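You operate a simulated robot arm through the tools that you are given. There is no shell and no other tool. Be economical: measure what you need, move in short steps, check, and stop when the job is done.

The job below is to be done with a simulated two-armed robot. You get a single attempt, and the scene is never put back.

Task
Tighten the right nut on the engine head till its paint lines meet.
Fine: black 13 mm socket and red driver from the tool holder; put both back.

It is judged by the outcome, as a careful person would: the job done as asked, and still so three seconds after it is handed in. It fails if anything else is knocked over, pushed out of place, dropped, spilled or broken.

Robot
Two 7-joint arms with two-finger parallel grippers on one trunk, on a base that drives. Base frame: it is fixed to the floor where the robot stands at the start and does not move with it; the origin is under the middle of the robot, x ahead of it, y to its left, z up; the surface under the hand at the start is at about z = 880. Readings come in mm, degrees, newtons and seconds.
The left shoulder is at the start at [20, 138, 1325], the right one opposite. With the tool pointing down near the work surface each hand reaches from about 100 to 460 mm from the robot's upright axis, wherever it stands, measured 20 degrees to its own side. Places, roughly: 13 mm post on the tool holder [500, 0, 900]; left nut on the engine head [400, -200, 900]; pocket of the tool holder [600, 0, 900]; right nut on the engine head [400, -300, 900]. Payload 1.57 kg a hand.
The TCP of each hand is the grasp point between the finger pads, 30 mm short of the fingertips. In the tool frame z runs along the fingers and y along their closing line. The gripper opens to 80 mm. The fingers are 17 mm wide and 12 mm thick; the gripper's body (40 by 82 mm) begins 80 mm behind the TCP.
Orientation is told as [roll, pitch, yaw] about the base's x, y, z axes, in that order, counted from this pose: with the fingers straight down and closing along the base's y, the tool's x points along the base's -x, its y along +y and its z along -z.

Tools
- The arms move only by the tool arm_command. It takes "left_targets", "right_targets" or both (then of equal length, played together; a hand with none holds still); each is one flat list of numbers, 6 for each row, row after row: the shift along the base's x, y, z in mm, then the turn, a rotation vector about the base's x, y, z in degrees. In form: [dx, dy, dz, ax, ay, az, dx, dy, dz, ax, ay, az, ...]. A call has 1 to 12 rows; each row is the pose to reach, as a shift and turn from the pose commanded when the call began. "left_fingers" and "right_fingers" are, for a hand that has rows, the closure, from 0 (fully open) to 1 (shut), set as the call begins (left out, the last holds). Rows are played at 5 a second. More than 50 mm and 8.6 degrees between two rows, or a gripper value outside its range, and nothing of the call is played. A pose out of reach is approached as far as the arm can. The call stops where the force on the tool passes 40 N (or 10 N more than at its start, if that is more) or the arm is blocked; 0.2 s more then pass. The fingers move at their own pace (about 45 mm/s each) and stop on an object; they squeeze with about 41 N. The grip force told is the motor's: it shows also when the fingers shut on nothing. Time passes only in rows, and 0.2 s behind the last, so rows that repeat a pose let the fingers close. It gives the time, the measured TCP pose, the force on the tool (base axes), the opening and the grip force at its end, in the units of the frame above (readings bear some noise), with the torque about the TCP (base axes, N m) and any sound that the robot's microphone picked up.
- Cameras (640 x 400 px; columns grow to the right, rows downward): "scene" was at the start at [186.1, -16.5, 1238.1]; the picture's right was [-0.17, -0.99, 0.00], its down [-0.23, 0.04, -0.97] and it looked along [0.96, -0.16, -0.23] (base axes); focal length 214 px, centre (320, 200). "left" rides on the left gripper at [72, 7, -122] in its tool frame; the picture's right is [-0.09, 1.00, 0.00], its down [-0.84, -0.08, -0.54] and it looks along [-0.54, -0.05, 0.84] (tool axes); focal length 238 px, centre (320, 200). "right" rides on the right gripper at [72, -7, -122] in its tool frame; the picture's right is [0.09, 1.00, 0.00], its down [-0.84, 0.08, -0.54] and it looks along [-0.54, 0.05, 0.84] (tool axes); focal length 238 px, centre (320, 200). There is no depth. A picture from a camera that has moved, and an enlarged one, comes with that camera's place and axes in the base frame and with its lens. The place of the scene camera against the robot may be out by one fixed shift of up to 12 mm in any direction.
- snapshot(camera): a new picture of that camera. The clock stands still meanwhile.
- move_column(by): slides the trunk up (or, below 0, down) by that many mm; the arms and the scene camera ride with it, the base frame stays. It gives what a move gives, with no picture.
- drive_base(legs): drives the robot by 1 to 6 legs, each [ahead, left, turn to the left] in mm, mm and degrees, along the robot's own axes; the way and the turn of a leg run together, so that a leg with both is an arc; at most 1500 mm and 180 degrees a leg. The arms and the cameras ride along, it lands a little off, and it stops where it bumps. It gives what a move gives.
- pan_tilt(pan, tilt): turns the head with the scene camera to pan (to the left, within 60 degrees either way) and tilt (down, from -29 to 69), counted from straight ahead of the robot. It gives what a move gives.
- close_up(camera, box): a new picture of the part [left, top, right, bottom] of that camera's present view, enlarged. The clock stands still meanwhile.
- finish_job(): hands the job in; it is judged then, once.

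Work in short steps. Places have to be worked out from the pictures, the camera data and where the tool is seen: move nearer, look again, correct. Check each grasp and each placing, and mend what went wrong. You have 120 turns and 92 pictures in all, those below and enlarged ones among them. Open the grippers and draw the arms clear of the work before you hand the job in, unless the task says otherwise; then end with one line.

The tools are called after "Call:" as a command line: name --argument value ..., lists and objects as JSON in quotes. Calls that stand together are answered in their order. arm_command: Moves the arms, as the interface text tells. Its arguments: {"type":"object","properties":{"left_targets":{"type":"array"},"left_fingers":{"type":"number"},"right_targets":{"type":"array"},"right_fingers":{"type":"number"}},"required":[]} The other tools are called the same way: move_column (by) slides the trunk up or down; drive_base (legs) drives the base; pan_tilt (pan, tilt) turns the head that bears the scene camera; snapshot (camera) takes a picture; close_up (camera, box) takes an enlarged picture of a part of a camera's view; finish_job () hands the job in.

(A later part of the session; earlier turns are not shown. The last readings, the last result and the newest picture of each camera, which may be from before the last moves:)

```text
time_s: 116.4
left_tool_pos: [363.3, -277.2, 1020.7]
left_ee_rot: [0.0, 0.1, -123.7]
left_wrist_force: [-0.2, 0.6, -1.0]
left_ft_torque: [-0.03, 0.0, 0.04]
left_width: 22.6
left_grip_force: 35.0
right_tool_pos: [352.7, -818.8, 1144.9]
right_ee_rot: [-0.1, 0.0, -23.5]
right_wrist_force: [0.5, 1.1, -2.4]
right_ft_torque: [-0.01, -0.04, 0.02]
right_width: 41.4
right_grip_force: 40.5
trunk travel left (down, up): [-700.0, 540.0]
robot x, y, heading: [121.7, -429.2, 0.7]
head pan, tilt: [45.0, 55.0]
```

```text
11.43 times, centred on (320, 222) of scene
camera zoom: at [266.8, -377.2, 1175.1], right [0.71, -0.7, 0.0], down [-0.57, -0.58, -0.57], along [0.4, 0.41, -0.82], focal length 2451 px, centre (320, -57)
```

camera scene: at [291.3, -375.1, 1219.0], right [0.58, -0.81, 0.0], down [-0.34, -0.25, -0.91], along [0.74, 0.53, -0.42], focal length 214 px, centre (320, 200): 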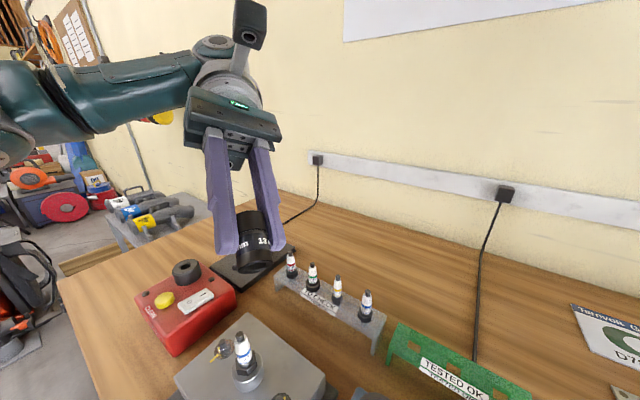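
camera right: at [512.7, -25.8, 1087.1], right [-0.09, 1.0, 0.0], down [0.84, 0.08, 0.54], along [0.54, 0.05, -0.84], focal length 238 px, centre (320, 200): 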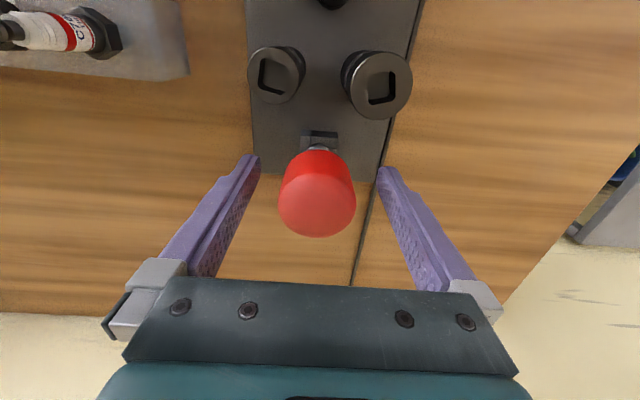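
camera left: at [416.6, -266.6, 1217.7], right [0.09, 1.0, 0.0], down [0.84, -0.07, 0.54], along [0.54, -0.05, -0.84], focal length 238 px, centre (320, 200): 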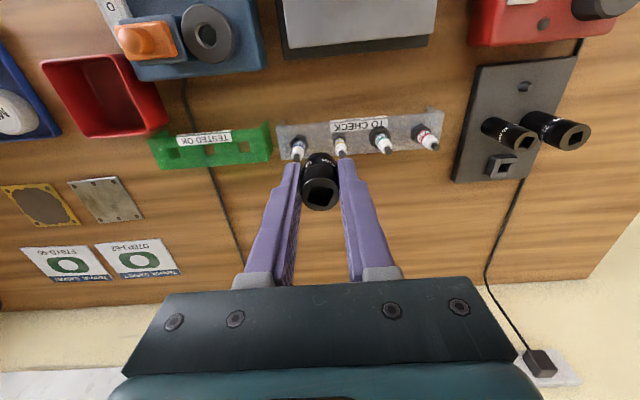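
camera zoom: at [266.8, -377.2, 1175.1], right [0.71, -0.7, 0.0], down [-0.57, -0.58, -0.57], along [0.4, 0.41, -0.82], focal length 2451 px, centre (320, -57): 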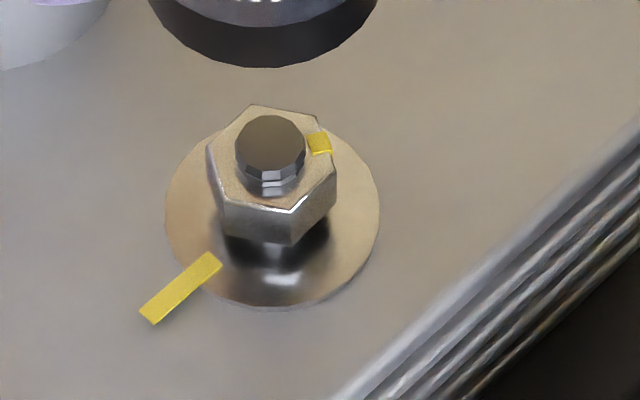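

The nut hasn't moved at all, so it must be driven by the driver through the socket. I'll set the socket on the nut with its flats aligned (hand yaw -104°), release it, and raise the left hand clear.

Call:
pan_tilt --pan -30 --tilt 50

Call:
arm_command --left_targets '[0, 0, 0, 0, 0, 8, 0, 0, 0, 0, 0, 16, 0, 0, 0, 0, 0, 20, 0, 0, -15, 0, 0, 20, 0, 0, -30, 0, 0, 20, 0, 0, -40, 0, 0, 20, 0, 0, -46, 0, 0, 20, 0, 0, -49, 0, 0, 20, 0, 0, -51, 0, 0, 20, 0, 0, -52.5, 0, 0, 20]'

Call:
arm_command --left_fingers 0.5 --left_targets '[0, 0, 0, 0, 0, 0, 0, 0, 0, 0, 0, 0, 0, 0, 0, 0, 0, 0, 0, 0, 15, 0, 0, 0, 0, 0, 45, 0, 0, 0, 0, 0, 80, 0, 0, 0, 0, 0, 115, 0, 0, 0]'

Call:
close_up --camera "left" --box '[260, 100, 380, 190]'

```text
time_s: 117.9
left_tool_pos: [363.7, -275.4, 1020.6]
left_ee_rot: [0.0, 0.1, -123.8]
left_wrist_force: [0.1, 0.0, -0.8]
left_ft_torque: [0.03, 0.01, 0.01]
left_width: 22.7
left_grip_force: 35.0
right_tool_pos: [353.7, -818.7, 1145.1]
right_ee_rot: [0.0, -0.1, -23.5]
right_wrist_force: [0.9, 0.3, -1.9]
right_ft_torque: [-0.01, 0.0, -0.08]
right_width: 41.2
right_grip_force: 41.4
trunk travel left (down, up): [-700.0, 540.0]
robot x, y, heading: [120.0, -430.5, 0.7]
head pan, tilt: [-30.0, 50.0]
```

```text
time_s: 120.1
left_tool_pos: [363.4, -276.1, 968.8]
left_ee_rot: [-0.1, 0.1, -103.8]
left_wrist_force: [0.8, 4.9, 1.7]
left_ft_torque: [0.18, -0.04, 0.01]
left_width: 23.0
left_grip_force: 35.4
right_tool_pos: [352.9, -817.7, 1144.0]
right_ee_rot: [0.1, 0.0, -23.5]
right_wrist_force: [0.2, 0.4, -1.1]
right_ft_torque: [-0.03, 0.03, -0.02]
right_width: 41.2
right_grip_force: 41.2
trunk travel left (down, up): [-700.0, 540.0]
robot x, y, heading: [124.5, -431.8, 0.3]
head pan, tilt: [-30.0, 50.0]
```

```text
time_s: 121.7
left_tool_pos: [365.3, -277.0, 1083.0]
left_ee_rot: [0.0, 0.0, -103.8]
left_wrist_force: [-0.2, -0.7, 1.1]
left_ft_torque: [0.01, 0.0, -0.02]
left_width: 40.3
left_grip_force: 0.1
right_tool_pos: [353.9, -819.5, 1145.3]
right_ee_rot: [-0.1, 0.0, -23.5]
right_wrist_force: [0.7, -0.6, -0.5]
right_ft_torque: [-0.03, 0.03, -0.03]
right_width: 41.2
right_grip_force: 41.0
trunk travel left (down, up): [-700.0, 540.0]
robot x, y, heading: [124.7, -428.9, 0.6]
head pan, tilt: [-30.0, 50.0]
```

```text
4.44 times, centred on (320, 145) of left
camera zoom: at [388.4, -209.0, 1204.3], right [0.95, -0.33, 0.0], down [-0.27, -0.8, 0.54], along [-0.18, -0.51, -0.84], focal length 1059 px, centre (320, 444)
```

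zoom: 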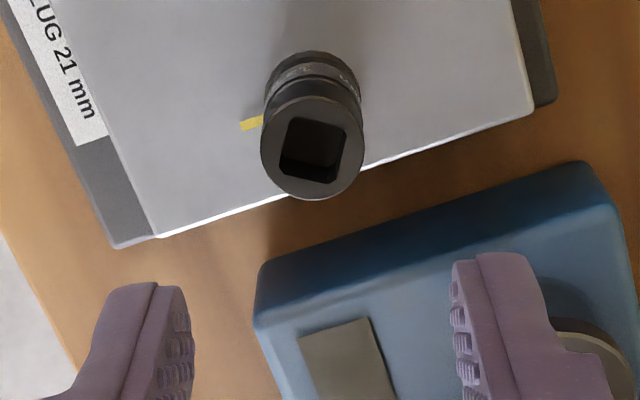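

The socket stands on the nut with its axis at about (362.2, -275.5), top at about 972, and square at -28°. I'll drive 300 mm left so the right hand with the driver can reach it.

Call:
drive_base --legs '[[0, 300, 0]]'

Call:
pan_tilt --pan -40 --tilt 55

Call:
arm_command --right_targets '[2, 45, 0, 0, 0, -1, 4, 90, 0, 0, 0, -2, 6, 135, 0, 0, 0, -3.5, 8, 180, 0, 0, 0, -3.5, 8, 215, 0, 0, 0, -3.5, 8, 215, 0, 0, 0, -3.5]' --left_targets '[0, 20, 10, 0, 0, 8, 0, 40, 20, 0, 0, 16, 0, 60, 30, 0, 0, 24, 0, 80, 40, 0, 0, 32, 0, 100, 50, 0, 0, 40, 0, 120, 60, 0, 0, 48]'

Call:
snapshot --camera "scene"

```text
time_s: 123.7
left_tool_pos: [365.3, 19.4, 1082.2]
left_ee_rot: [0.0, 0.1, -104.1]
left_wrist_force: [0.9, 0.8, -0.3]
left_ft_torque: [0.03, 0.01, -0.03]
left_width: 40.1
left_grip_force: 0.1
right_tool_pos: [348.6, -522.9, 1144.4]
right_ee_rot: [0.0, 0.0, -23.8]
right_wrist_force: [0.2, 0.0, -2.0]
right_ft_torque: [0.03, 0.0, 0.01]
right_width: 41.0
right_grip_force: 40.6
trunk travel left (down, up): [-700.0, 540.0]
robot x, y, heading: [118.5, -134.4, -0.0]
head pan, tilt: [-30.0, 50.0]
```

```text
time_s: 124.4
left_tool_pos: [365.0, 18.3, 1081.6]
left_ee_rot: [0.0, 0.0, -104.1]
left_wrist_force: [0.0, -0.9, 0.3]
left_ft_torque: [0.04, 0.04, 0.01]
left_width: 40.0
left_grip_force: 0.1
right_tool_pos: [348.1, -522.5, 1145.3]
right_ee_rot: [0.0, 0.0, -23.8]
right_wrist_force: [-0.4, 0.2, -1.4]
right_ft_torque: [0.01, 0.0, -0.02]
right_width: 40.7
right_grip_force: 41.2
trunk travel left (down, up): [-700.0, 540.0]
robot x, y, heading: [121.5, -129.5, 0.0]
head pan, tilt: [-40.0, 55.0]
```

```text
time_s: 125.8
left_tool_pos: [366.5, 137.7, 1141.8]
left_ee_rot: [0.0, 0.1, -55.9]
left_wrist_force: [-0.8, 0.0, 0.2]
left_ft_torque: [0.04, 0.01, 0.02]
left_width: 40.1
left_grip_force: 0.0
right_tool_pos: [355.5, -307.4, 1144.9]
right_ee_rot: [0.0, 0.0, -27.4]
right_wrist_force: [0.1, 0.3, -0.4]
right_ft_torque: [0.02, 0.0, 0.0]
right_width: 41.1
right_grip_force: 40.9
trunk travel left (down, up): [-700.0, 540.0]
robot x, y, heading: [122.4, -129.0, 0.3]
head pan, tilt: [-40.0, 55.0]
```

```text
13 pictures are left
camera scene: at [270.0, -178.2, 1175.0], right [-0.64, -0.77, 0.0], down [-0.63, 0.53, -0.57], along [0.44, -0.37, -0.82], focal length 214 px, centre (320, 200)
```

scene: 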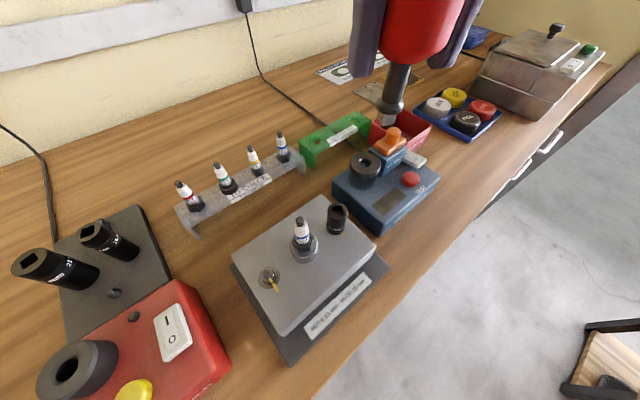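

The socket stands well on the nut. I'll bring the driver over it to hover about 9 mm above and check the alignment.

Call:
arm_command --right_targets '[3, 16, 0, 0, 0, 0, 6.7, 32, 0, 0, 0, 0, 6.7, 32, -45, 0, 0, 0, 6.7, 32, -85, 0, 0, 0, 6.7, 32, -96, 0, 0, 0, 6.7, 32, -96, 0, 0, 0]'

Call:
close_up --camera "scene" --box '[312, 175, 364, 240]'

```text
time_s: 127.2
left_tool_pos: [365.5, 137.2, 1141.2]
left_ee_rot: [0.0, 0.0, -56.0]
left_wrist_force: [0.5, -0.3, 0.1]
left_ft_torque: [-0.02, -0.01, -0.01]
left_width: 39.8
left_grip_force: 0.0
right_tool_pos: [364.2, -275.4, 1050.4]
right_ee_rot: [0.0, -0.1, -27.4]
right_wrist_force: [-1.0, 0.3, -0.9]
right_ft_torque: [-0.02, 0.01, 0.02]
right_width: 41.1
right_grip_force: 40.7
trunk travel left (down, up): [-700.0, 540.0]
robot x, y, heading: [124.4, -128.5, -0.0]
head pan, tilt: [-40.0, 55.0]
```

```text
6.15 times, centred on (338, 208) of scene
camera zoom: at [270.0, -178.2, 1175.0], right [-0.64, -0.77, 0.0], down [-0.63, 0.53, -0.57], along [0.44, -0.37, -0.82], focal length 1320 px, centre (209, 154)
```

zoom: 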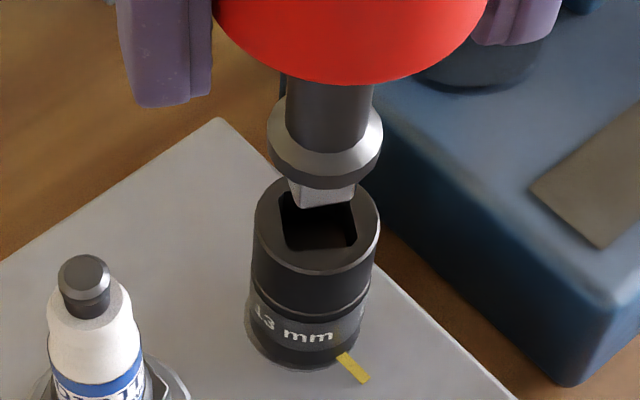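

The tip is about 1.5 mm off toward +x/-y. I'll trim (-1.3, +0.9), lower by 6 mm, and check once more.

Call:
arm_command --right_targets '[-1.3, 0.9, 0, 0, 0, 0, -1.3, 0.9, -6, 0, 0, 0, -1.3, 0.9, -6, 0, 0, 0]'

Call:
close_up --camera "scene" --box '[322, 190, 354, 230]'

```text
time_s: 128.0
left_tool_pos: [367.4, 138.6, 1139.7]
left_ee_rot: [0.0, 0.0, -56.0]
left_wrist_force: [-0.1, 0.6, -0.7]
left_ft_torque: [0.05, 0.01, 0.0]
left_width: 40.2
left_grip_force: 0.1
right_tool_pos: [361.2, -274.8, 1042.6]
right_ee_rot: [0.0, 0.0, -27.4]
right_wrist_force: [-0.7, 0.4, -1.7]
right_ft_torque: [0.01, 0.0, 0.0]
right_width: 41.1
right_grip_force: 40.7
trunk travel left (down, up): [-700.0, 540.0]
robot x, y, heading: [119.1, -132.1, 0.1]
head pan, tilt: [-40.0, 55.0]
```

```text
10.00 times, centred on (338, 210) of scene
camera zoom: at [270.0, -178.2, 1175.0], right [-0.64, -0.77, 0.0], down [-0.63, 0.53, -0.57], along [0.44, -0.37, -0.82], focal length 2145 px, centre (140, 100)
```

zoom: 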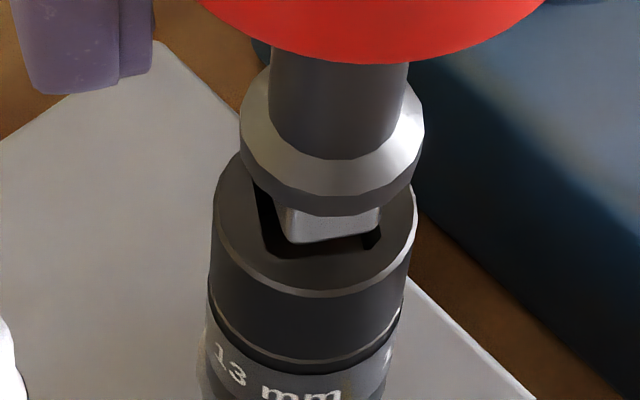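

The tip is entering the hole with matching angle. I'll trim slightly and push down till it seats.

Call:
arm_command --right_targets '[0.3, 0.4, -2, 0, 0, 0, 0.3, 0.4, -4, 0, 0, 0, 0.3, 0.4, -6, 0, 0, 0, 0.3, 0.4, -8, 0, 0, 0, 0.3, 0.4, -10, 0, 0, 0, 0.3, 0.4, -12, 0, 0, 0, 0.3, 0.4, -14, 0, 0, 0, 0.3, 0.4, -15, 0, 0, 0, 0.3, 0.4, -16, 0, 0, 0, 0.3, 0.4, -17, 0, 0, 0, 0.3, 0.4, -18, 0, 0, 0]'

```text
time_s: 130.4
left_tool_pos: [367.3, 137.7, 1142.4]
left_ee_rot: [0.0, 0.1, -56.0]
left_wrist_force: [-0.2, 0.9, -0.2]
left_ft_torque: [0.04, -0.02, 0.01]
left_width: 39.9
left_grip_force: 0.0
right_tool_pos: [362.3, -275.7, 1025.5]
right_ee_rot: [0.1, -0.1, -27.3]
right_wrist_force: [2.5, -0.5, 3.1]
right_ft_torque: [-0.07, -0.17, 0.02]
right_width: 41.1
right_grip_force: 41.1
trunk travel left (down, up): [-700.0, 540.0]
robot x, y, heading: [121.2, -130.6, 0.1]
head pan, tilt: [-40.0, 55.0]
```

It has just touched the seat at 1025.5. I'll press a little more and listen for a click.

Call:
arm_command --right_targets '[0.3, 0, -1, 0, 0, 0, 0.3, 0, -2, 0, 0, 0, 0.3, 0, -3, 0, 0, 0, 0.3, 0, -4, 0, 0, 0, 0.3, 0, -5, 0, 0, 0]'

```text
time_s: 131.0
left_tool_pos: [366.0, 138.0, 1141.2]
left_ee_rot: [0.0, 0.1, -56.2]
left_wrist_force: [0.1, -1.0, -0.7]
left_ft_torque: [0.0, -0.03, 0.03]
left_width: 40.0
left_grip_force: 0.1
right_tool_pos: [363.5, -275.6, 1026.0]
right_ee_rot: [0.2, -0.1, -27.1]
right_wrist_force: [-5.1, -2.2, 23.8]
right_ft_torque: [-0.25, 0.26, -0.07]
right_width: 41.2
right_grip_force: 41.3
trunk travel left (down, up): [-700.0, 540.0]
robot x, y, heading: [122.4, -134.5, 0.2]
head pan, tilt: [-40.0, 55.0]
stopped in row 3 (right hand): the force on the tool passed its limit at 45 N (the readings are from after the stop); the commanded pose is now the measured one
```

It is fully seated. Holding a light press, I'll turn the driver clockwise and watch the torque.

Call:
arm_command --right_targets '[-0.3, 0, 1, 0, 0, 0, -0.3, 0, 1, 0, 0, -8, -0.3, 0, 1, 0, 0, -16, -0.3, 0, 1, 0, 0, -24, -0.3, 0, 1, 0, 0, -32, -0.3, 0, 1, 0, 0, -40, -0.3, 0, 1, 0, 0, -48]'

Call:
close_up --camera "scene" --box '[312, 190, 364, 250]'

```text
time_s: 132.6
left_tool_pos: [366.7, 137.1, 1142.7]
left_ee_rot: [-0.1, -0.1, -56.0]
left_wrist_force: [0.0, -1.3, -0.7]
left_ft_torque: [0.03, 0.02, -0.01]
left_width: 40.1
left_grip_force: 0.0
right_tool_pos: [363.2, -275.5, 1025.7]
right_ee_rot: [0.2, -0.1, -75.4]
right_wrist_force: [2.7, -1.8, 10.5]
right_ft_torque: [-0.25, -0.12, 0.07]
right_width: 41.1
right_grip_force: 41.4
trunk travel left (down, up): [-700.0, 540.0]
robot x, y, heading: [119.9, -130.1, 0.4]
head pan, tilt: [-40.0, 55.0]
```

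```text
6.67 times, centred on (338, 220) of scene
camera zoom: at [270.6, -178.8, 1175.2], right [-0.64, -0.77, 0.0], down [-0.63, 0.52, -0.57], along [0.44, -0.37, -0.82], focal length 1430 px, centre (200, 67)
```

zoom: 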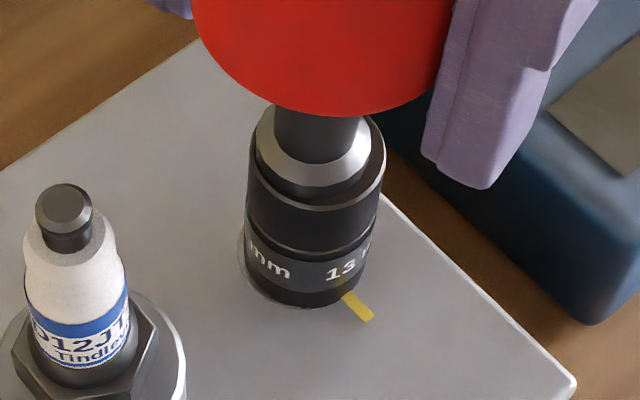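

The socket turns with the driver. I'll continue the stroke to about -160° and watch the torque.

Call:
arm_command --right_targets '[0, 0, 0, 0, 0, -8.5, 0, 0, 0, 0, 0, -17, 0, 0, 0, 0, 0, -25.5, 0, 0, 0, 0, 0, -34, 0, 0, 0, 0, 0, -42.5, 0, 0, 0, 0, 0, -51, 0, 0, 0, 0, 0, -59.5, 0, 0, 0, 0, 0, -68, 0, 0, 0, 0, 0, -76.5, 0, 0, 0, 0, 0, -85]'

```text
time_s: 133.7
left_tool_pos: [365.2, 138.1, 1141.3]
left_ee_rot: [0.0, -0.1, -56.3]
left_wrist_force: [0.1, -0.4, -0.2]
left_ft_torque: [-0.01, 0.01, 0.01]
left_width: 39.9
left_grip_force: 0.0
right_tool_pos: [363.7, -274.7, 1024.9]
right_ee_rot: [0.2, 0.5, -107.8]
right_wrist_force: [-4.0, -1.2, 18.9]
right_ft_torque: [-0.28, 0.22, 0.01]
right_width: 41.1
right_grip_force: 40.8
right hand out of reach, approached as far as the arm can: row 4, 5
trunk travel left (down, up): [-700.0, 540.0]
robot x, y, heading: [123.8, -131.9, 0.2]
head pan, tilt: [-40.0, 55.0]
stopped in row 5 (right hand): the force on the tool passed its limit at 58 N (the readings are from after the stop); the commanded pose is now the measured one
```

The right wrist's clockwise limit is near -108°. I'll lift the driver slowly to see whether the socket follows and what the nut looks like.

Call:
arm_command --right_targets '[0, 0, 1.5, 0, 0, 0, 0, 0, 5, 0, 0, 3, 0, 0, 15, -0.2, -0.5, 8, 0, 0, 35, -0.2, -0.5, 8, 0, 0, 60, -0.2, -0.5, 8]'

Call:
close_up --camera "scene" --box '[300, 160, 372, 250]'

```text
time_s: 134.9
left_tool_pos: [366.5, 138.0, 1141.3]
left_ee_rot: [0.0, 0.0, -56.2]
left_wrist_force: [-0.8, -0.4, 0.0]
left_ft_torque: [0.02, -0.06, -0.02]
left_width: 39.9
left_grip_force: 0.0
right_tool_pos: [371.9, -284.1, 1074.8]
right_ee_rot: [0.5, 0.6, -99.7]
right_wrist_force: [0.5, 0.7, -0.9]
right_ft_torque: [-0.02, 0.02, 0.0]
right_width: 41.3
right_grip_force: 40.9
right hand out of reach, approached as far as the arm can: row 5
trunk travel left (down, up): [-700.0, 540.0]
robot x, y, heading: [118.1, -132.6, -0.2]
head pan, tilt: [-40.0, 55.0]
```

```text
4.44 times, centred on (336, 205) of scene
camera zoom: at [269.7, -178.3, 1175.0], right [-0.64, -0.77, 0.0], down [-0.63, 0.53, -0.57], along [0.44, -0.37, -0.82], focal length 953 px, centre (249, 178)
```

zoom: 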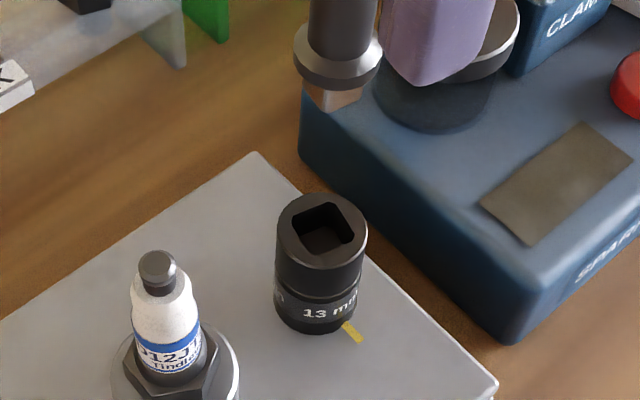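

The driver lifts out freely and the socket stays on the nut, turned along with the driver. To see whether the nut turned as well, I'll drive back right and lift the socket with the left hand for a look.

Call:
arm_command --right_targets '[2, -10, 10, 0, 0, 8.5, 4, -20, 20, -0.5, -0.6, 17, 6, -30, 35, -0.5, -0.6, 25.5, 8, -50, 50, -0.5, -0.6, 34, 8, -80, 70, -0.5, -0.6, 42.5, 8, -110, 70, -0.5, -0.6, 51, 8, -140, 70, -0.5, -0.6, 59.5, 8, -170, 70, -0.5, -0.6, 68, 8, -200, 70, -0.5, -0.6, 72]'

Call:
drive_base --legs '[[0, -300, 0]]'

Call:
arm_command --left_targets '[0, -40, 0, 0, 0, 0, -2, -80, 0, 0, 0, 0, -4, -113, 0, 0, 0, 0, -4, -113, -40, 0, 0, 0, -4, -113, -80, 0, 0, 0, -4, -113, -115, 0, 0, 0, -4, -113, -115, 0, 0, 0]' --left_fingers 0.45

Call:
close_up --camera "left" --box '[240, 100, 400, 220]'

```text
time_s: 136.9
left_tool_pos: [365.8, 137.9, 1141.5]
left_ee_rot: [0.0, 0.0, -56.2]
left_wrist_force: [0.0, 0.7, -0.7]
left_ft_torque: [-0.02, 0.02, 0.02]
left_width: 40.0
left_grip_force: 0.0
right_tool_pos: [381.5, -482.5, 1142.3]
right_ee_rot: [0.9, -0.2, -27.7]
right_wrist_force: [0.4, 0.1, -2.1]
right_ft_torque: [-0.02, -0.01, 0.01]
right_width: 41.3
right_grip_force: 41.6
trunk travel left (down, up): [-700.0, 540.0]
robot x, y, heading: [121.2, -131.7, -0.1]
head pan, tilt: [-40.0, 55.0]
```

```text
time_s: 138.9
left_tool_pos: [366.2, -161.9, 1141.6]
left_ee_rot: [-0.1, 0.0, -55.8]
left_wrist_force: [-0.1, 0.3, 0.4]
left_ft_torque: [-0.02, 0.0, -0.01]
left_width: 39.9
left_grip_force: 0.0
right_tool_pos: [384.5, -782.1, 1141.9]
right_ee_rot: [0.9, -0.2, -27.6]
right_wrist_force: [0.1, 0.1, -2.2]
right_ft_torque: [0.02, 0.0, 0.02]
right_width: 40.9
right_grip_force: 41.1
trunk travel left (down, up): [-700.0, 540.0]
robot x, y, heading: [120.7, -431.0, 0.8]
head pan, tilt: [-40.0, 55.0]
```

```text
time_s: 140.5
left_tool_pos: [360.7, -275.6, 1028.5]
left_ee_rot: [-0.1, 0.1, -55.9]
left_wrist_force: [0.3, -0.5, 0.7]
left_ft_torque: [-0.01, 0.0, 0.0]
left_width: 44.0
left_grip_force: 0.0
right_tool_pos: [385.1, -783.0, 1143.1]
right_ee_rot: [0.9, -0.2, -27.7]
right_wrist_force: [0.3, -0.2, -1.1]
right_ft_torque: [0.0, -0.02, -0.01]
right_width: 40.8
right_grip_force: 41.1
trunk travel left (down, up): [-700.0, 540.0]
robot x, y, heading: [122.1, -434.1, 0.6]
head pan, tilt: [-40.0, 55.0]
```

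```text
3.33 times, centred on (320, 160) of left
camera zoom: at [326.1, -212.1, 1150.3], right [0.88, 0.48, 0.0], down [0.41, -0.74, 0.54], along [0.26, -0.47, -0.84], focal length 794 px, centre (320, 333)
```

zoom: 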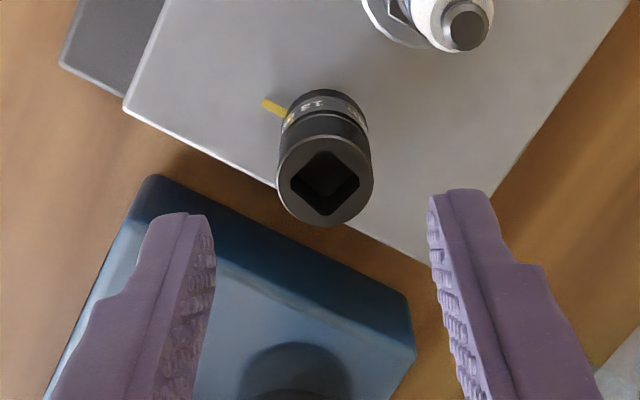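

The socket sits in line below. I'll descend, grip it, lift it, and inspect the nut.

Call:
arm_command --left_targets '[1, 0.8, -30, 0, 0, 0, 1, 0.8, -50, 0, 0, 0, 1, 0.8, -58, 0, 0, 0, 1, 0.8, -58, 0, 0, 0]'

Call:
arm_command --left_fingers 1 --left_targets '[0, 0, 0, 0, 0, 0, 0, 0, 0, 0, 0, 0, 0, 0, 0, 0, 0, 0, 0, 0, 0, 0, 0, 0, 0, 0, 3, 0, 0, 0, 0, 0, 20, 0, 0, 0, 0, 0, 40, 0, 0, 0, 0, 0, 58, 0, 0, 0]'

Call:
pan_tilt --pan 45 --tilt 55

Call:
close_up --camera "scene" --box '[300, 205, 340, 240]'

```text
time_s: 141.5
left_tool_pos: [362.6, -273.8, 967.7]
left_ee_rot: [0.0, 0.0, -55.9]
left_wrist_force: [-0.1, -0.2, -0.4]
left_ft_torque: [0.0, -0.02, -0.01]
left_width: 44.0
left_grip_force: 0.1
right_tool_pos: [386.8, -782.8, 1144.0]
right_ee_rot: [0.9, -0.3, -27.5]
right_wrist_force: [0.3, -0.4, -1.1]
right_ft_torque: [0.01, -0.02, 0.03]
right_width: 41.0
right_grip_force: 41.1
trunk travel left (down, up): [-700.0, 540.0]
robot x, y, heading: [121.3, -430.7, 0.3]
head pan, tilt: [-40.0, 55.0]
```

```text
time_s: 143.3
left_tool_pos: [362.8, -275.0, 1027.9]
left_ee_rot: [0.0, 0.0, -55.9]
left_wrist_force: [0.3, -0.7, -1.2]
left_ft_torque: [-0.02, 0.01, -0.03]
left_width: 22.9
left_grip_force: 35.4
right_tool_pos: [385.8, -782.3, 1143.0]
right_ee_rot: [0.9, -0.2, -27.6]
right_wrist_force: [-0.4, -0.3, -1.3]
right_ft_torque: [-0.02, 0.0, -0.03]
right_width: 41.3
right_grip_force: 41.5
trunk travel left (down, up): [-700.0, 540.0]
robot x, y, heading: [120.7, -428.8, 0.7]
head pan, tilt: [-40.0, 55.0]
```

```text
time_s: 144.9
left_tool_pos: [362.5, -276.8, 1028.6]
left_ee_rot: [0.0, 0.0, -55.9]
left_wrist_force: [0.2, 0.9, -0.2]
left_ft_torque: [-0.02, 0.0, -0.02]
left_width: 22.9
left_grip_force: 34.7
right_tool_pos: [384.4, -783.2, 1142.5]
right_ee_rot: [0.9, -0.2, -27.6]
right_wrist_force: [-0.3, 0.4, -1.7]
right_ft_torque: [-0.02, 0.0, 0.0]
right_width: 41.2
right_grip_force: 40.9
trunk travel left (down, up): [-700.0, 540.0]
robot x, y, heading: [120.8, -427.9, 0.6]
head pan, tilt: [45.0, 55.0]
```

```text
11.43 times, centred on (320, 222) of scene
camera zoom: at [266.3, -381.5, 1175.0], right [0.71, -0.7, 0.0], down [-0.58, -0.58, -0.57], along [0.4, 0.41, -0.82], focal length 2451 px, centre (320, -57)
```

zoom: 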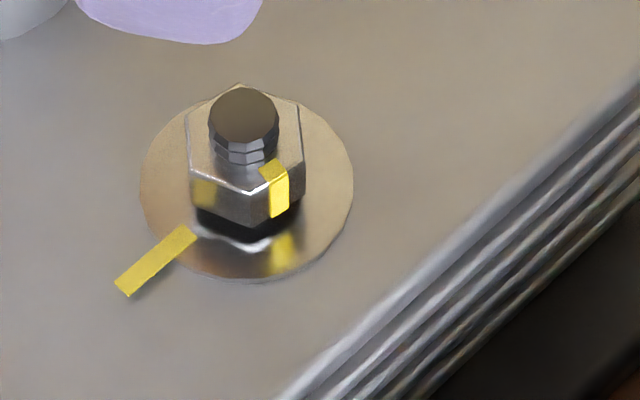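

The driver works: the mark has moved to about -102° and the nut has come down, leaving about 79° clockwise. I'll set the socket straight back on the nut, release, raise the left hand, and drive left again while turning the driver to yaw +75° for a full-range stroke.

Call:
arm_command --left_targets '[0, 0, -20, 0, 0, 0, 0, 0, -40, 0, 0, 0, 0, 0, -50, 0, 0, 0, 0, 0, -55, 0, 0, 0, 0, 0, -58, 0, 0, 0, 0, 0, -58, 0, 0, 0]'

Call:
arm_command --left_fingers 0.5 --left_targets '[0, 0, 0, 0, 0, 0, 0, 0, 0, 0, 0, 0, 0, 0, 0, 0, 0, 0, 0, 0, 15, 0, 0, 0, 0, 0, 45, 0, 0, 0, 0, 0, 80, 0, 0, 0, 0, 0, 115, 0, 0, 0, 0, 20, 140, 0, 0, 0]' --right_targets '[0, 0, 0, 0, 0, 8.5, 0, 0, 0, 0, 0, 17, 0, 0, 0, 0, 0, 25.5, 0, 0, 0, 0, 0, 34, 0, 0, 0, 0, 0, 42.5, 0, 0, 0, 0, 0, 51, 0, 0, 0, 0, 0, 59.5, 0, 0, 0, 0, 0, 68]'

Call:
arm_command --right_targets '[0, 0, 0, 0, 0, 8.5, 0, 0, 0, 0, 0, 17, 0, 0, 0, 0, 0, 25.5, 0, 0, 0, 0, 0, 34, 0, 0, 0, 0, 0, 34.6]'

Call:
close_up --camera "left" --box '[260, 80, 380, 170]'

```text
time_s: 146.3
left_tool_pos: [363.7, -274.5, 968.4]
left_ee_rot: [0.0, 0.0, -55.9]
left_wrist_force: [-1.2, -2.3, 3.6]
left_ft_torque: [0.03, 0.05, 0.01]
left_width: 22.7
left_grip_force: 35.8
right_tool_pos: [384.3, -782.1, 1143.3]
right_ee_rot: [0.9, -0.2, -27.5]
right_wrist_force: [-0.3, 0.5, -1.5]
right_ft_torque: [0.0, -0.02, 0.02]
right_width: 41.0
right_grip_force: 41.2
trunk travel left (down, up): [-700.0, 540.0]
robot x, y, heading: [121.5, -433.5, 0.4]
head pan, tilt: [45.0, 55.0]
```

```text
time_s: 148.1
left_tool_pos: [362.3, -252.9, 1109.3]
left_ee_rot: [-0.1, -0.1, -55.9]
left_wrist_force: [1.0, 0.3, 0.2]
left_ft_torque: [0.0, 0.0, 0.01]
left_width: 39.8
left_grip_force: 0.2
right_tool_pos: [384.6, -783.2, 1143.1]
right_ee_rot: [1.0, -0.2, 40.5]
right_wrist_force: [0.1, -0.8, -1.2]
right_ft_torque: [-0.02, -0.01, 0.01]
right_width: 40.9
right_grip_force: 41.4
trunk travel left (down, up): [-700.0, 540.0]
robot x, y, heading: [122.6, -433.2, 0.7]
head pan, tilt: [45.0, 55.0]
```

```text
time_s: 149.3
left_tool_pos: [361.9, -254.3, 1108.5]
left_ee_rot: [0.0, 0.0, -55.9]
left_wrist_force: [-0.2, 0.5, 0.2]
left_ft_torque: [0.02, -0.02, 0.0]
left_width: 40.0
left_grip_force: 0.1
right_tool_pos: [385.2, -781.9, 1142.7]
right_ee_rot: [0.9, -0.2, 75.2]
right_wrist_force: [-0.1, 0.7, -1.8]
right_ft_torque: [0.01, 0.04, -0.01]
right_width: 41.1
right_grip_force: 40.8
trunk travel left (down, up): [-700.0, 540.0]
robot x, y, heading: [119.7, -432.9, 0.7]
head pan, tilt: [45.0, 55.0]
```

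```text
4.44 times, centred on (320, 125) of left
camera zoom: at [326.6, -191.8, 1230.4], right [0.88, 0.48, 0.0], down [0.41, -0.74, 0.54], along [0.26, -0.47, -0.84], focal length 1059 px, centre (320, 533)
```

zoom: 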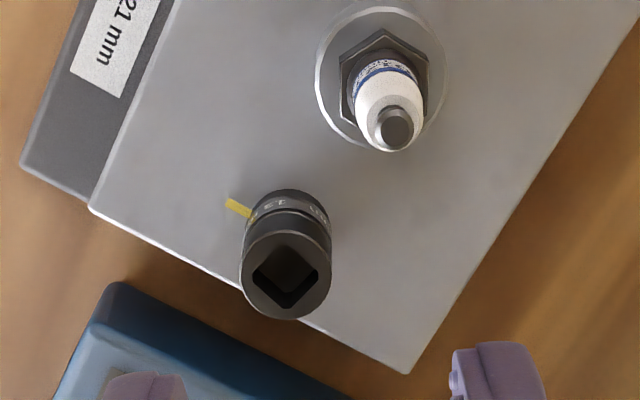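

The socket is seated with its square at about -14°, so the driver should enter at hand yaw of about +76°. I'll drive left, level the driver hand, and bring it near the nut.

Call:
drive_base --legs '[[0, 300, 0]]'

Call:
pan_tilt --pan -40 --tilt 55

Call:
arm_command --right_targets '[0, 0, 0, -0.42, -0.82, 0, -4, 40, 0, -0.42, -0.82, 0, -8, 80, 0, -0.42, -0.82, 0, -12, 120, 0, -0.42, -0.82, 0, -16, 160, 0, -0.42, -0.82, 0, -20, 185, 0, -0.42, -0.82, 0, -20, 185, 0, -0.42, -0.82, 0]' --left_targets '[0, 20, 20, 0, 0, 0, 0, 40, 30, 0, 0, 0, 0, 60, 30, 0, 0, 0, 0, 80, 30, 0, 0, 0, 0, 100, 30, 0, 0, 0, 0, 110, 30, 0, 0, 0, 0, 110, 30, 0, 0, 0]'

Call:
arm_command --right_targets '[0, 0, 0, 0, 0, 1, 0, 0, 0, 0, 0, 1]'

```text
time_s: 151.3
left_tool_pos: [362.8, 40.7, 1107.8]
left_ee_rot: [0.0, 0.0, -56.2]
left_wrist_force: [-0.8, 0.4, -0.2]
left_ft_torque: [0.02, 0.0, 0.0]
left_width: 40.0
left_grip_force: 0.1
right_tool_pos: [382.1, -488.1, 1142.8]
right_ee_rot: [0.9, -0.2, 74.7]
right_wrist_force: [0.4, 0.4, -1.8]
right_ft_torque: [-0.01, -0.03, 0.04]
right_width: 41.0
right_grip_force: 41.0
trunk travel left (down, up): [-700.0, 540.0]
robot x, y, heading: [121.5, -136.9, 0.4]
head pan, tilt: [45.0, 55.0]
```

```text
time_s: 152.9
left_tool_pos: [361.5, 40.8, 1108.5]
left_ee_rot: [0.1, 0.0, -56.2]
left_wrist_force: [0.2, -0.3, -0.4]
left_ft_torque: [-0.01, -0.03, 0.01]
left_width: 40.0
left_grip_force: 0.1
right_tool_pos: [381.8, -488.1, 1140.7]
right_ee_rot: [0.9, -0.2, 74.6]
right_wrist_force: [-0.4, -0.9, -2.1]
right_ft_torque: [0.02, 0.01, -0.02]
right_width: 41.1
right_grip_force: 41.2
trunk travel left (down, up): [-700.0, 540.0]
robot x, y, heading: [121.5, -138.9, 0.2]
head pan, tilt: [-40.0, 55.0]
```

```text
time_s: 154.5
left_tool_pos: [362.3, 147.9, 1138.6]
left_ee_rot: [-0.1, 0.0, -56.1]
left_wrist_force: [-0.2, 0.3, -0.2]
left_ft_torque: [0.0, 0.0, 0.02]
left_width: 40.1
left_grip_force: 0.0
right_tool_pos: [359.3, -303.2, 1143.2]
right_ee_rot: [0.0, -0.1, 74.7]
right_wrist_force: [0.2, 0.6, -1.9]
right_ft_torque: [-0.06, -0.02, -0.03]
right_width: 41.0
right_grip_force: 41.3
trunk travel left (down, up): [-700.0, 540.0]
robot x, y, heading: [119.2, -135.6, 0.3]
head pan, tilt: [-40.0, 55.0]
```

```text
time_s: 155.1
left_tool_pos: [362.0, 148.1, 1139.3]
left_ee_rot: [0.0, 0.0, -56.2]
left_wrist_force: [0.0, 0.2, -0.7]
left_ft_torque: [0.0, 0.0, -0.01]
left_width: 39.8
left_grip_force: 0.1
right_tool_pos: [361.7, -304.0, 1141.3]
right_ee_rot: [-0.1, -0.1, 75.7]
right_wrist_force: [-1.0, 0.0, -2.6]
right_ft_torque: [0.01, 0.0, 0.02]
right_width: 41.4
right_grip_force: 41.1
trunk travel left (down, up): [-700.0, 540.0]
robot x, y, heading: [119.8, -136.8, -0.0]
head pan, tilt: [-40.0, 55.0]
```

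Call:
arm_command --right_targets '[0.6, 14, 0, 0, 0, 0, 1.2, 27.8, 0, 0, 0, 0, 1.2, 27.8, -45, 0, 0, 0, 1.2, 27.8, -85, 0, 0, 0, 1.2, 27.8, -97, 0, 0, 0, 1.2, 27.8, -97, 0, 0, 0]'

Call:
close_up --camera "scene" --box '[316, 185, 360, 235]'

```text
time_s: 156.5
left_tool_pos: [360.9, 147.6, 1138.4]
left_ee_rot: [0.0, -0.1, -56.1]
left_wrist_force: [1.0, 0.0, 0.6]
left_ft_torque: [-0.02, 0.0, 0.0]
left_width: 40.1
left_grip_force: 0.1
right_tool_pos: [362.8, -276.0, 1042.4]
right_ee_rot: [0.1, 0.0, 75.8]
right_wrist_force: [0.0, -0.9, -1.6]
right_ft_torque: [-0.02, -0.05, 0.03]
right_width: 41.4
right_grip_force: 40.8
trunk travel left (down, up): [-700.0, 540.0]
robot x, y, heading: [120.4, -135.6, 0.0]
head pan, tilt: [-40.0, 55.0]
```

```text
8.00 times, centred on (338, 210) of scene
camera zoom: at [269.8, -183.5, 1175.0], right [-0.64, -0.77, 0.0], down [-0.63, 0.53, -0.57], along [0.44, -0.37, -0.82], focal length 1716 px, centre (176, 120)
```

zoom: 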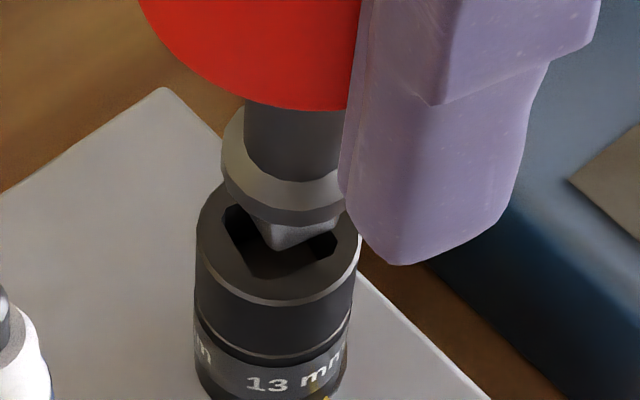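

The tip looks about 1 mm off toward -y. I'll trim (-0.5, +1.1) and descend in small steps to the seat.

Call:
arm_command --right_targets '[-0.5, 1.1, 0, 0, 0, 0, -0.5, 1.1, -3, 0, 0, 0, -0.5, 1.1, -6, 0, 0, 0, -0.5, 1.1, -8, 0, 0, 0, -0.5, 1.1, -10, 0, 0, 0, -0.5, 1.1, -12, 0, 0, 0, -0.5, 1.1, -14, 0, 0, 0, -0.5, 1.1, -15, 0, 0, 0, -0.5, 1.1, -16, 0, 0, 0, -0.5, 1.1, -17, 0, 0, 0]'

```text
time_s: 158.7
left_tool_pos: [361.8, 148.6, 1139.4]
left_ee_rot: [0.0, 0.2, -56.1]
left_wrist_force: [-0.6, 0.0, -0.9]
left_ft_torque: [-0.01, -0.02, 0.0]
left_width: 40.1
left_grip_force: 0.0
right_tool_pos: [364.2, -274.4, 1028.8]
right_ee_rot: [0.0, 0.0, 75.7]
right_wrist_force: [-0.4, -0.2, -2.0]
right_ft_torque: [0.0, -0.02, 0.0]
right_width: 41.0
right_grip_force: 41.3
trunk travel left (down, up): [-700.0, 540.0]
robot x, y, heading: [122.2, -136.5, 0.2]
head pan, tilt: [-40.0, 55.0]
```

There's no force yet and it is sliding in well. I'll continue to the seat with a light press.

Call:
arm_command --right_targets '[0, 0, -1, 0, 0, 0, 0, 0, -2, 0, 0, 0, 0, 0, -3, 0, 0, 0, 0, 0, -4, 0, 0, 0, 0, 0, -4, 0, 0, 0]'

```text
time_s: 159.9
left_tool_pos: [361.9, 147.1, 1139.1]
left_ee_rot: [-0.1, -0.2, -56.1]
left_wrist_force: [-0.2, -0.5, 0.1]
left_ft_torque: [0.0, -0.01, -0.01]
left_width: 39.9
left_grip_force: 0.0
right_tool_pos: [362.7, -274.0, 1024.0]
right_ee_rot: [0.0, -0.1, 75.8]
right_wrist_force: [-7.3, -0.9, 29.4]
right_ft_torque: [-0.04, 0.44, -0.01]
right_width: 41.0
right_grip_force: 41.1
trunk travel left (down, up): [-700.0, 540.0]
robot x, y, heading: [122.1, -138.6, 0.4]
head pan, tilt: [-40.0, 55.0]
```

It is seated at 29 N. I'll ease to a moderate press and turn clockwise 68°, watching torque.

Call:
arm_command --right_targets '[-0.6, 0, 1, 0, 0, 0, -0.6, 0, 1, 0, 0, -8.5, -0.6, 0, 1, 0, 0, -17, -0.6, 0, 0.9, 0, 0, -25.5, -0.6, 0, 0.8, 0, 0, -34, -0.6, 0, 0.7, 0, 0, -42.5, -0.6, 0, 0.6, 0, 0, -51, -0.6, 0, 0.4, 0, 0, -59.5, -0.6, 0, 0.2, 0, 0, -68]'

```text
time_s: 161.9
left_tool_pos: [363.2, 146.5, 1139.5]
left_ee_rot: [0.0, -0.1, -56.1]
left_wrist_force: [-0.5, 0.0, -0.2]
left_ft_torque: [0.0, 0.02, 0.01]
left_width: 40.0
left_grip_force: 0.0
right_tool_pos: [363.0, -274.8, 1025.3]
right_ee_rot: [-0.1, -0.1, 7.5]
right_wrist_force: [-1.8, -0.7, 33.1]
right_ft_torque: [-0.08, 0.13, 0.07]
right_width: 41.1
right_grip_force: 41.2
trunk travel left (down, up): [-700.0, 540.0]
robot x, y, heading: [121.4, -133.1, 0.0]
head pan, tilt: [-40.0, 55.0]
```

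Torque is still low at 0.07 N·m. I'll continue in small steps to about 80° total and read the torque.

Call:
arm_command --right_targets '[0, 0, 0.7, 0, 0, -3, 0, 0, 0.7, 0, 0, -6, 0, 0, 0.7, 0, 0, -9, 0, 0, 0.7, 0, 0, -11, 0, 0, 0.7, 0, 0, -11, 0, 0, 0.7, 0, 0, -11]'

```text
time_s: 163.3
left_tool_pos: [363.5, 147.2, 1139.9]
left_ee_rot: [0.0, -0.1, -56.2]
left_wrist_force: [-0.8, -0.9, -0.2]
left_ft_torque: [0.0, 0.02, -0.02]
left_width: 40.0
left_grip_force: 0.1
right_tool_pos: [364.2, -275.0, 1026.0]
right_ee_rot: [0.0, -0.1, -3.4]
right_wrist_force: [-0.2, -3.1, 19.6]
right_ft_torque: [-0.09, -0.07, -0.04]
right_width: 41.3
right_grip_force: 40.8
trunk travel left (down, up): [-700.0, 540.0]
robot x, y, heading: [120.6, -137.0, -0.1]
head pan, tilt: [-40.0, 55.0]
```

Call:
arm_command --right_targets '[0, 0.3, 0, 0, 0, -1.5, 0, 0.3, 0, 0, 0, -3, 0, 0.3, 0, 0, 0, -3, 0, 0.3, 0, 0, 0, -3]'

```text
time_s: 164.3
left_tool_pos: [363.2, 147.6, 1139.4]
left_ee_rot: [0.0, -0.1, -56.2]
left_wrist_force: [0.4, -0.5, 0.4]
left_ft_torque: [0.02, -0.03, -0.02]
left_width: 40.2
left_grip_force: 0.1
right_tool_pos: [362.6, -274.9, 1025.3]
right_ee_rot: [0.0, -0.1, -6.2]
right_wrist_force: [-0.6, -2.9, 25.3]
right_ft_torque: [-0.17, 0.02, -0.02]
right_width: 40.9
right_grip_force: 41.2
trunk travel left (down, up): [-700.0, 540.0]
robot x, y, heading: [117.9, -136.9, -0.1]
head pan, tilt: [-40.0, 55.0]
```

There's no torque rise at 82°. I'll lift the driver out, swing right, and have the left hand lift the socket to check the marks.

Call:
arm_command --right_targets '[0, 0, 2, 0, 0, 0, 0, 0, 15, 0, 0, 0, 0, 0, 45, 0, 0, 0, 0, -10, 85, 0, 0, 0, 5, -50, 115, 0, 0, 0, 10, -95, 118, 0, 0, 0, 15, -140, 118, 0, 0, 0, 20, -185, 118, 0, 0, 0, 20, -210, 118, 0, 0, 0]'

Call:
drive_base --legs '[[0, -300, 0]]'

Call:
arm_command --left_targets '[0, -40, 0, 0, 0, 0, 0, -80, 0, 0, 0, 0, 0, -120, 0, 0, 0, 0, 0, -123, -40, 0, 0, 0, 0, -123, -80, 0, 0, 0, 0, -123, -110, 0, 0, 0, 0, -123, -110, 0, 0, 0]'

Call:
pan_tilt --pan 45 --tilt 55

```text
refused: row 5 steps farther than a row can; nothing moved
```

```text
time_s: 165.2
left_tool_pos: [363.3, 123.7, 1138.8]
left_ee_rot: [0.0, 0.1, -56.1]
left_wrist_force: [0.1, 0.5, -0.3]
left_ft_torque: [-0.02, 0.02, -0.04]
left_width: 39.7
left_grip_force: 0.0
right_tool_pos: [363.2, -288.1, 1026.7]
right_ee_rot: [2.3, -0.3, -5.5]
right_wrist_force: [-0.3, 6.2, 0.7]
right_ft_torque: [0.36, -0.03, 0.0]
right_width: 42.1
right_grip_force: 40.8
trunk travel left (down, up): [-700.0, 540.0]
robot x, y, heading: [121.7, -163.6, 0.1]
head pan, tilt: [-40.0, 55.0]
stopped in leg 1: the force on the tool passed its limit at 45 N (the readings are from after the stop); the commanded pose is now the measured one
```

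```text
time_s: 166.8
left_tool_pos: [361.9, 1.5, 1027.3]
left_ee_rot: [0.1, 0.1, -56.2]
left_wrist_force: [-0.7, -0.6, 0.7]
left_ft_torque: [0.0, -0.01, 0.0]
left_width: 40.0
left_grip_force: 0.0
right_tool_pos: [363.7, -288.1, 1026.8]
right_ee_rot: [2.2, -0.3, -5.5]
right_wrist_force: [0.6, 10.7, 8.7]
right_ft_torque: [0.71, -0.06, -0.02]
right_width: 42.0
right_grip_force: 40.5
trunk travel left (down, up): [-700.0, 540.0]
robot x, y, heading: [119.2, -162.6, -0.0]
head pan, tilt: [-40.0, 55.0]
```

```text
time_s: 168.4
left_tool_pos: [363.1, 0.9, 1028.7]
left_ee_rot: [0.1, 0.1, -56.1]
left_wrist_force: [0.3, 0.0, 0.0]
left_ft_torque: [-0.03, -0.02, -0.02]
left_width: 40.1
left_grip_force: 0.1
right_tool_pos: [363.7, -287.7, 1026.5]
right_ee_rot: [2.2, -0.3, -5.5]
right_wrist_force: [1.8, 11.6, 14.5]
right_ft_torque: [0.78, -0.1, 0.01]
right_width: 41.7
right_grip_force: 40.7
trunk travel left (down, up): [-700.0, 540.0]
robot x, y, heading: [117.0, -160.3, -0.2]
head pan, tilt: [45.0, 55.0]
```

A mistake: the lift was refused for step size, and the base then pulled the seated driver sideways before stopping at 45 N. I'll move the right hand back to the nut axis to relieve it before anything else.

Call:
arm_command --right_targets '[0, 4, 0, -0.7, 0.1, 0, 0, 8, 0, -1.4, 0.2, 0, -0.5, 12.5, 0, -2.2, 0.4, 0, -0.5, 12.5, 0, -2.2, 0.4, 0]'

Call:
pan_tilt --pan -35 --tilt 55

Call:
snapshot --camera "scene"

```text
time_s: 169.4
left_tool_pos: [361.4, -0.6, 1028.2]
left_ee_rot: [0.0, 0.0, -56.1]
left_wrist_force: [0.2, -0.4, 0.0]
left_ft_torque: [-0.01, 0.0, 0.01]
left_width: 40.1
left_grip_force: 0.1
right_tool_pos: [362.9, -277.2, 1026.1]
right_ee_rot: [-0.3, 0.0, -5.4]
right_wrist_force: [0.7, -0.8, -2.0]
right_ft_torque: [-0.05, -0.04, 0.01]
right_width: 41.5
right_grip_force: 40.8
trunk travel left (down, up): [-700.0, 540.0]
robot x, y, heading: [121.5, -164.0, 0.0]
head pan, tilt: [45.0, 55.0]
```

```text
time_s: 171.0
left_tool_pos: [361.4, 0.1, 1028.3]
left_ee_rot: [0.1, 0.0, -56.1]
left_wrist_force: [-0.1, -0.9, 0.7]
left_ft_torque: [0.02, -0.03, 0.02]
left_width: 40.0
left_grip_force: 0.1
right_tool_pos: [361.0, -277.4, 1028.0]
right_ee_rot: [-0.1, -0.1, -5.5]
right_wrist_force: [-0.8, 0.2, -2.1]
right_ft_torque: [0.01, -0.03, 0.01]
right_width: 41.3
right_grip_force: 41.0
trunk travel left (down, up): [-700.0, 540.0]
robot x, y, heading: [121.4, -163.8, 0.2]
head pan, tilt: [-35.0, 55.0]
```

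```text
4 pictures are left
camera scene: at [273.7, -204.3, 1175.0], right [-0.57, -0.82, 0.0], down [-0.67, 0.47, -0.57], along [0.47, -0.33, -0.82], focal length 214 px, centre (320, 200)
```

scene: 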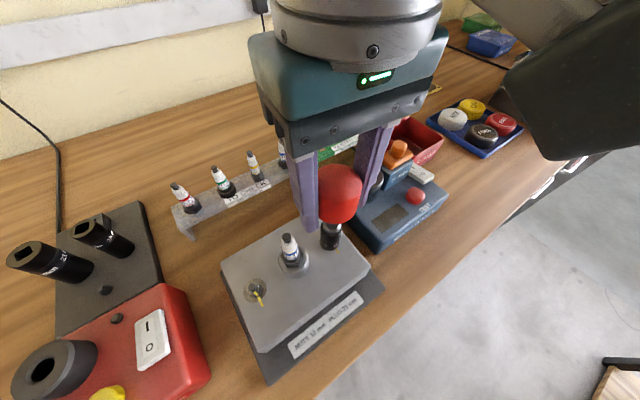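

Forces are back to zero and nothing looks disturbed. I'll lift the driver straight out in legal steps first, and verify the pose before driving.

Call:
arm_command --right_targets '[0, 0, 5, 0, 0, 0, 0, 0, 20, 0, 0, 0, 0, 0, 50, 0, 0, 0, 0, 0, 85, 0, 0, 0, 5, -20, 115, 0, 0, 0, 10, -60, 118, 0, 0, 0, 15, -105, 118, 0, 0, 0, 20, -150, 118, 0, 0, 0, 20, -195, 118, 0, 0, 0]'

Call:
arm_command --left_targets '[0, 10, 40, 0, 0, 0, 0, 20, 80, 0, 0, 0]'

```text
time_s: 173.0
left_tool_pos: [361.5, -0.0, 1027.9]
left_ee_rot: [0.0, 0.0, -56.1]
left_wrist_force: [0.4, -0.2, -0.2]
left_ft_torque: [-0.01, 0.01, -0.02]
left_width: 40.2
left_grip_force: 0.0
right_tool_pos: [383.2, -471.3, 1146.9]
right_ee_rot: [-0.3, -0.1, -5.5]
right_wrist_force: [-0.3, 0.2, -1.7]
right_ft_torque: [-0.02, 0.0, 0.01]
right_width: 41.1
right_grip_force: 41.1
trunk travel left (down, up): [-700.0, 540.0]
robot x, y, heading: [118.7, -161.6, 0.1]
head pan, tilt: [-35.0, 55.0]
```

```text
time_s: 173.6
left_tool_pos: [362.3, 21.3, 1110.7]
left_ee_rot: [0.1, 0.0, -56.2]
left_wrist_force: [-1.1, -0.7, -1.8]
left_ft_torque: [0.04, -0.03, -0.01]
left_width: 40.1
left_grip_force: 0.2
right_tool_pos: [382.4, -470.5, 1145.8]
right_ee_rot: [-0.2, -0.1, -5.5]
right_wrist_force: [-0.4, 0.3, -1.5]
right_ft_torque: [-0.02, -0.02, 0.01]
right_width: 41.4
right_grip_force: 40.9
trunk travel left (down, up): [-700.0, 540.0]
robot x, y, heading: [124.7, -160.2, 0.1]
head pan, tilt: [-35.0, 55.0]
```

Call:
drive_base --legs '[[0, -270, 0]]'

Call:
pan_tilt --pan 45 --tilt 55

```text
time_s: 175.4
left_tool_pos: [361.5, -243.5, 1110.2]
left_ee_rot: [0.0, 0.0, -56.1]
left_wrist_force: [0.9, 0.8, -0.5]
left_ft_torque: [-0.01, 0.0, 0.0]
left_width: 39.9
left_grip_force: 0.1
right_tool_pos: [383.7, -734.4, 1145.3]
right_ee_rot: [-0.2, 0.0, -5.5]
right_wrist_force: [0.2, -0.5, -1.7]
right_ft_torque: [0.03, 0.03, 0.01]
right_width: 41.2
right_grip_force: 40.8
trunk travel left (down, up): [-700.0, 540.0]
robot x, y, heading: [123.9, -424.5, -0.0]
head pan, tilt: [-35.0, 55.0]
```

```text
time_s: 177.0
left_tool_pos: [362.1, -243.7, 1110.1]
left_ee_rot: [0.0, 0.0, -56.1]
left_wrist_force: [0.7, -0.2, -0.6]
left_ft_torque: [0.03, -0.01, 0.02]
left_width: 40.0
left_grip_force: 0.1
right_tool_pos: [383.3, -734.5, 1146.4]
right_ee_rot: [-0.1, 0.0, -5.5]
right_wrist_force: [-0.9, -0.2, -1.5]
right_ft_torque: [0.02, -0.04, -0.04]
right_width: 40.8
right_grip_force: 41.3
trunk travel left (down, up): [-700.0, 540.0]
robot x, y, heading: [123.7, -426.3, 0.3]
head pan, tilt: [45.0, 55.0]
```

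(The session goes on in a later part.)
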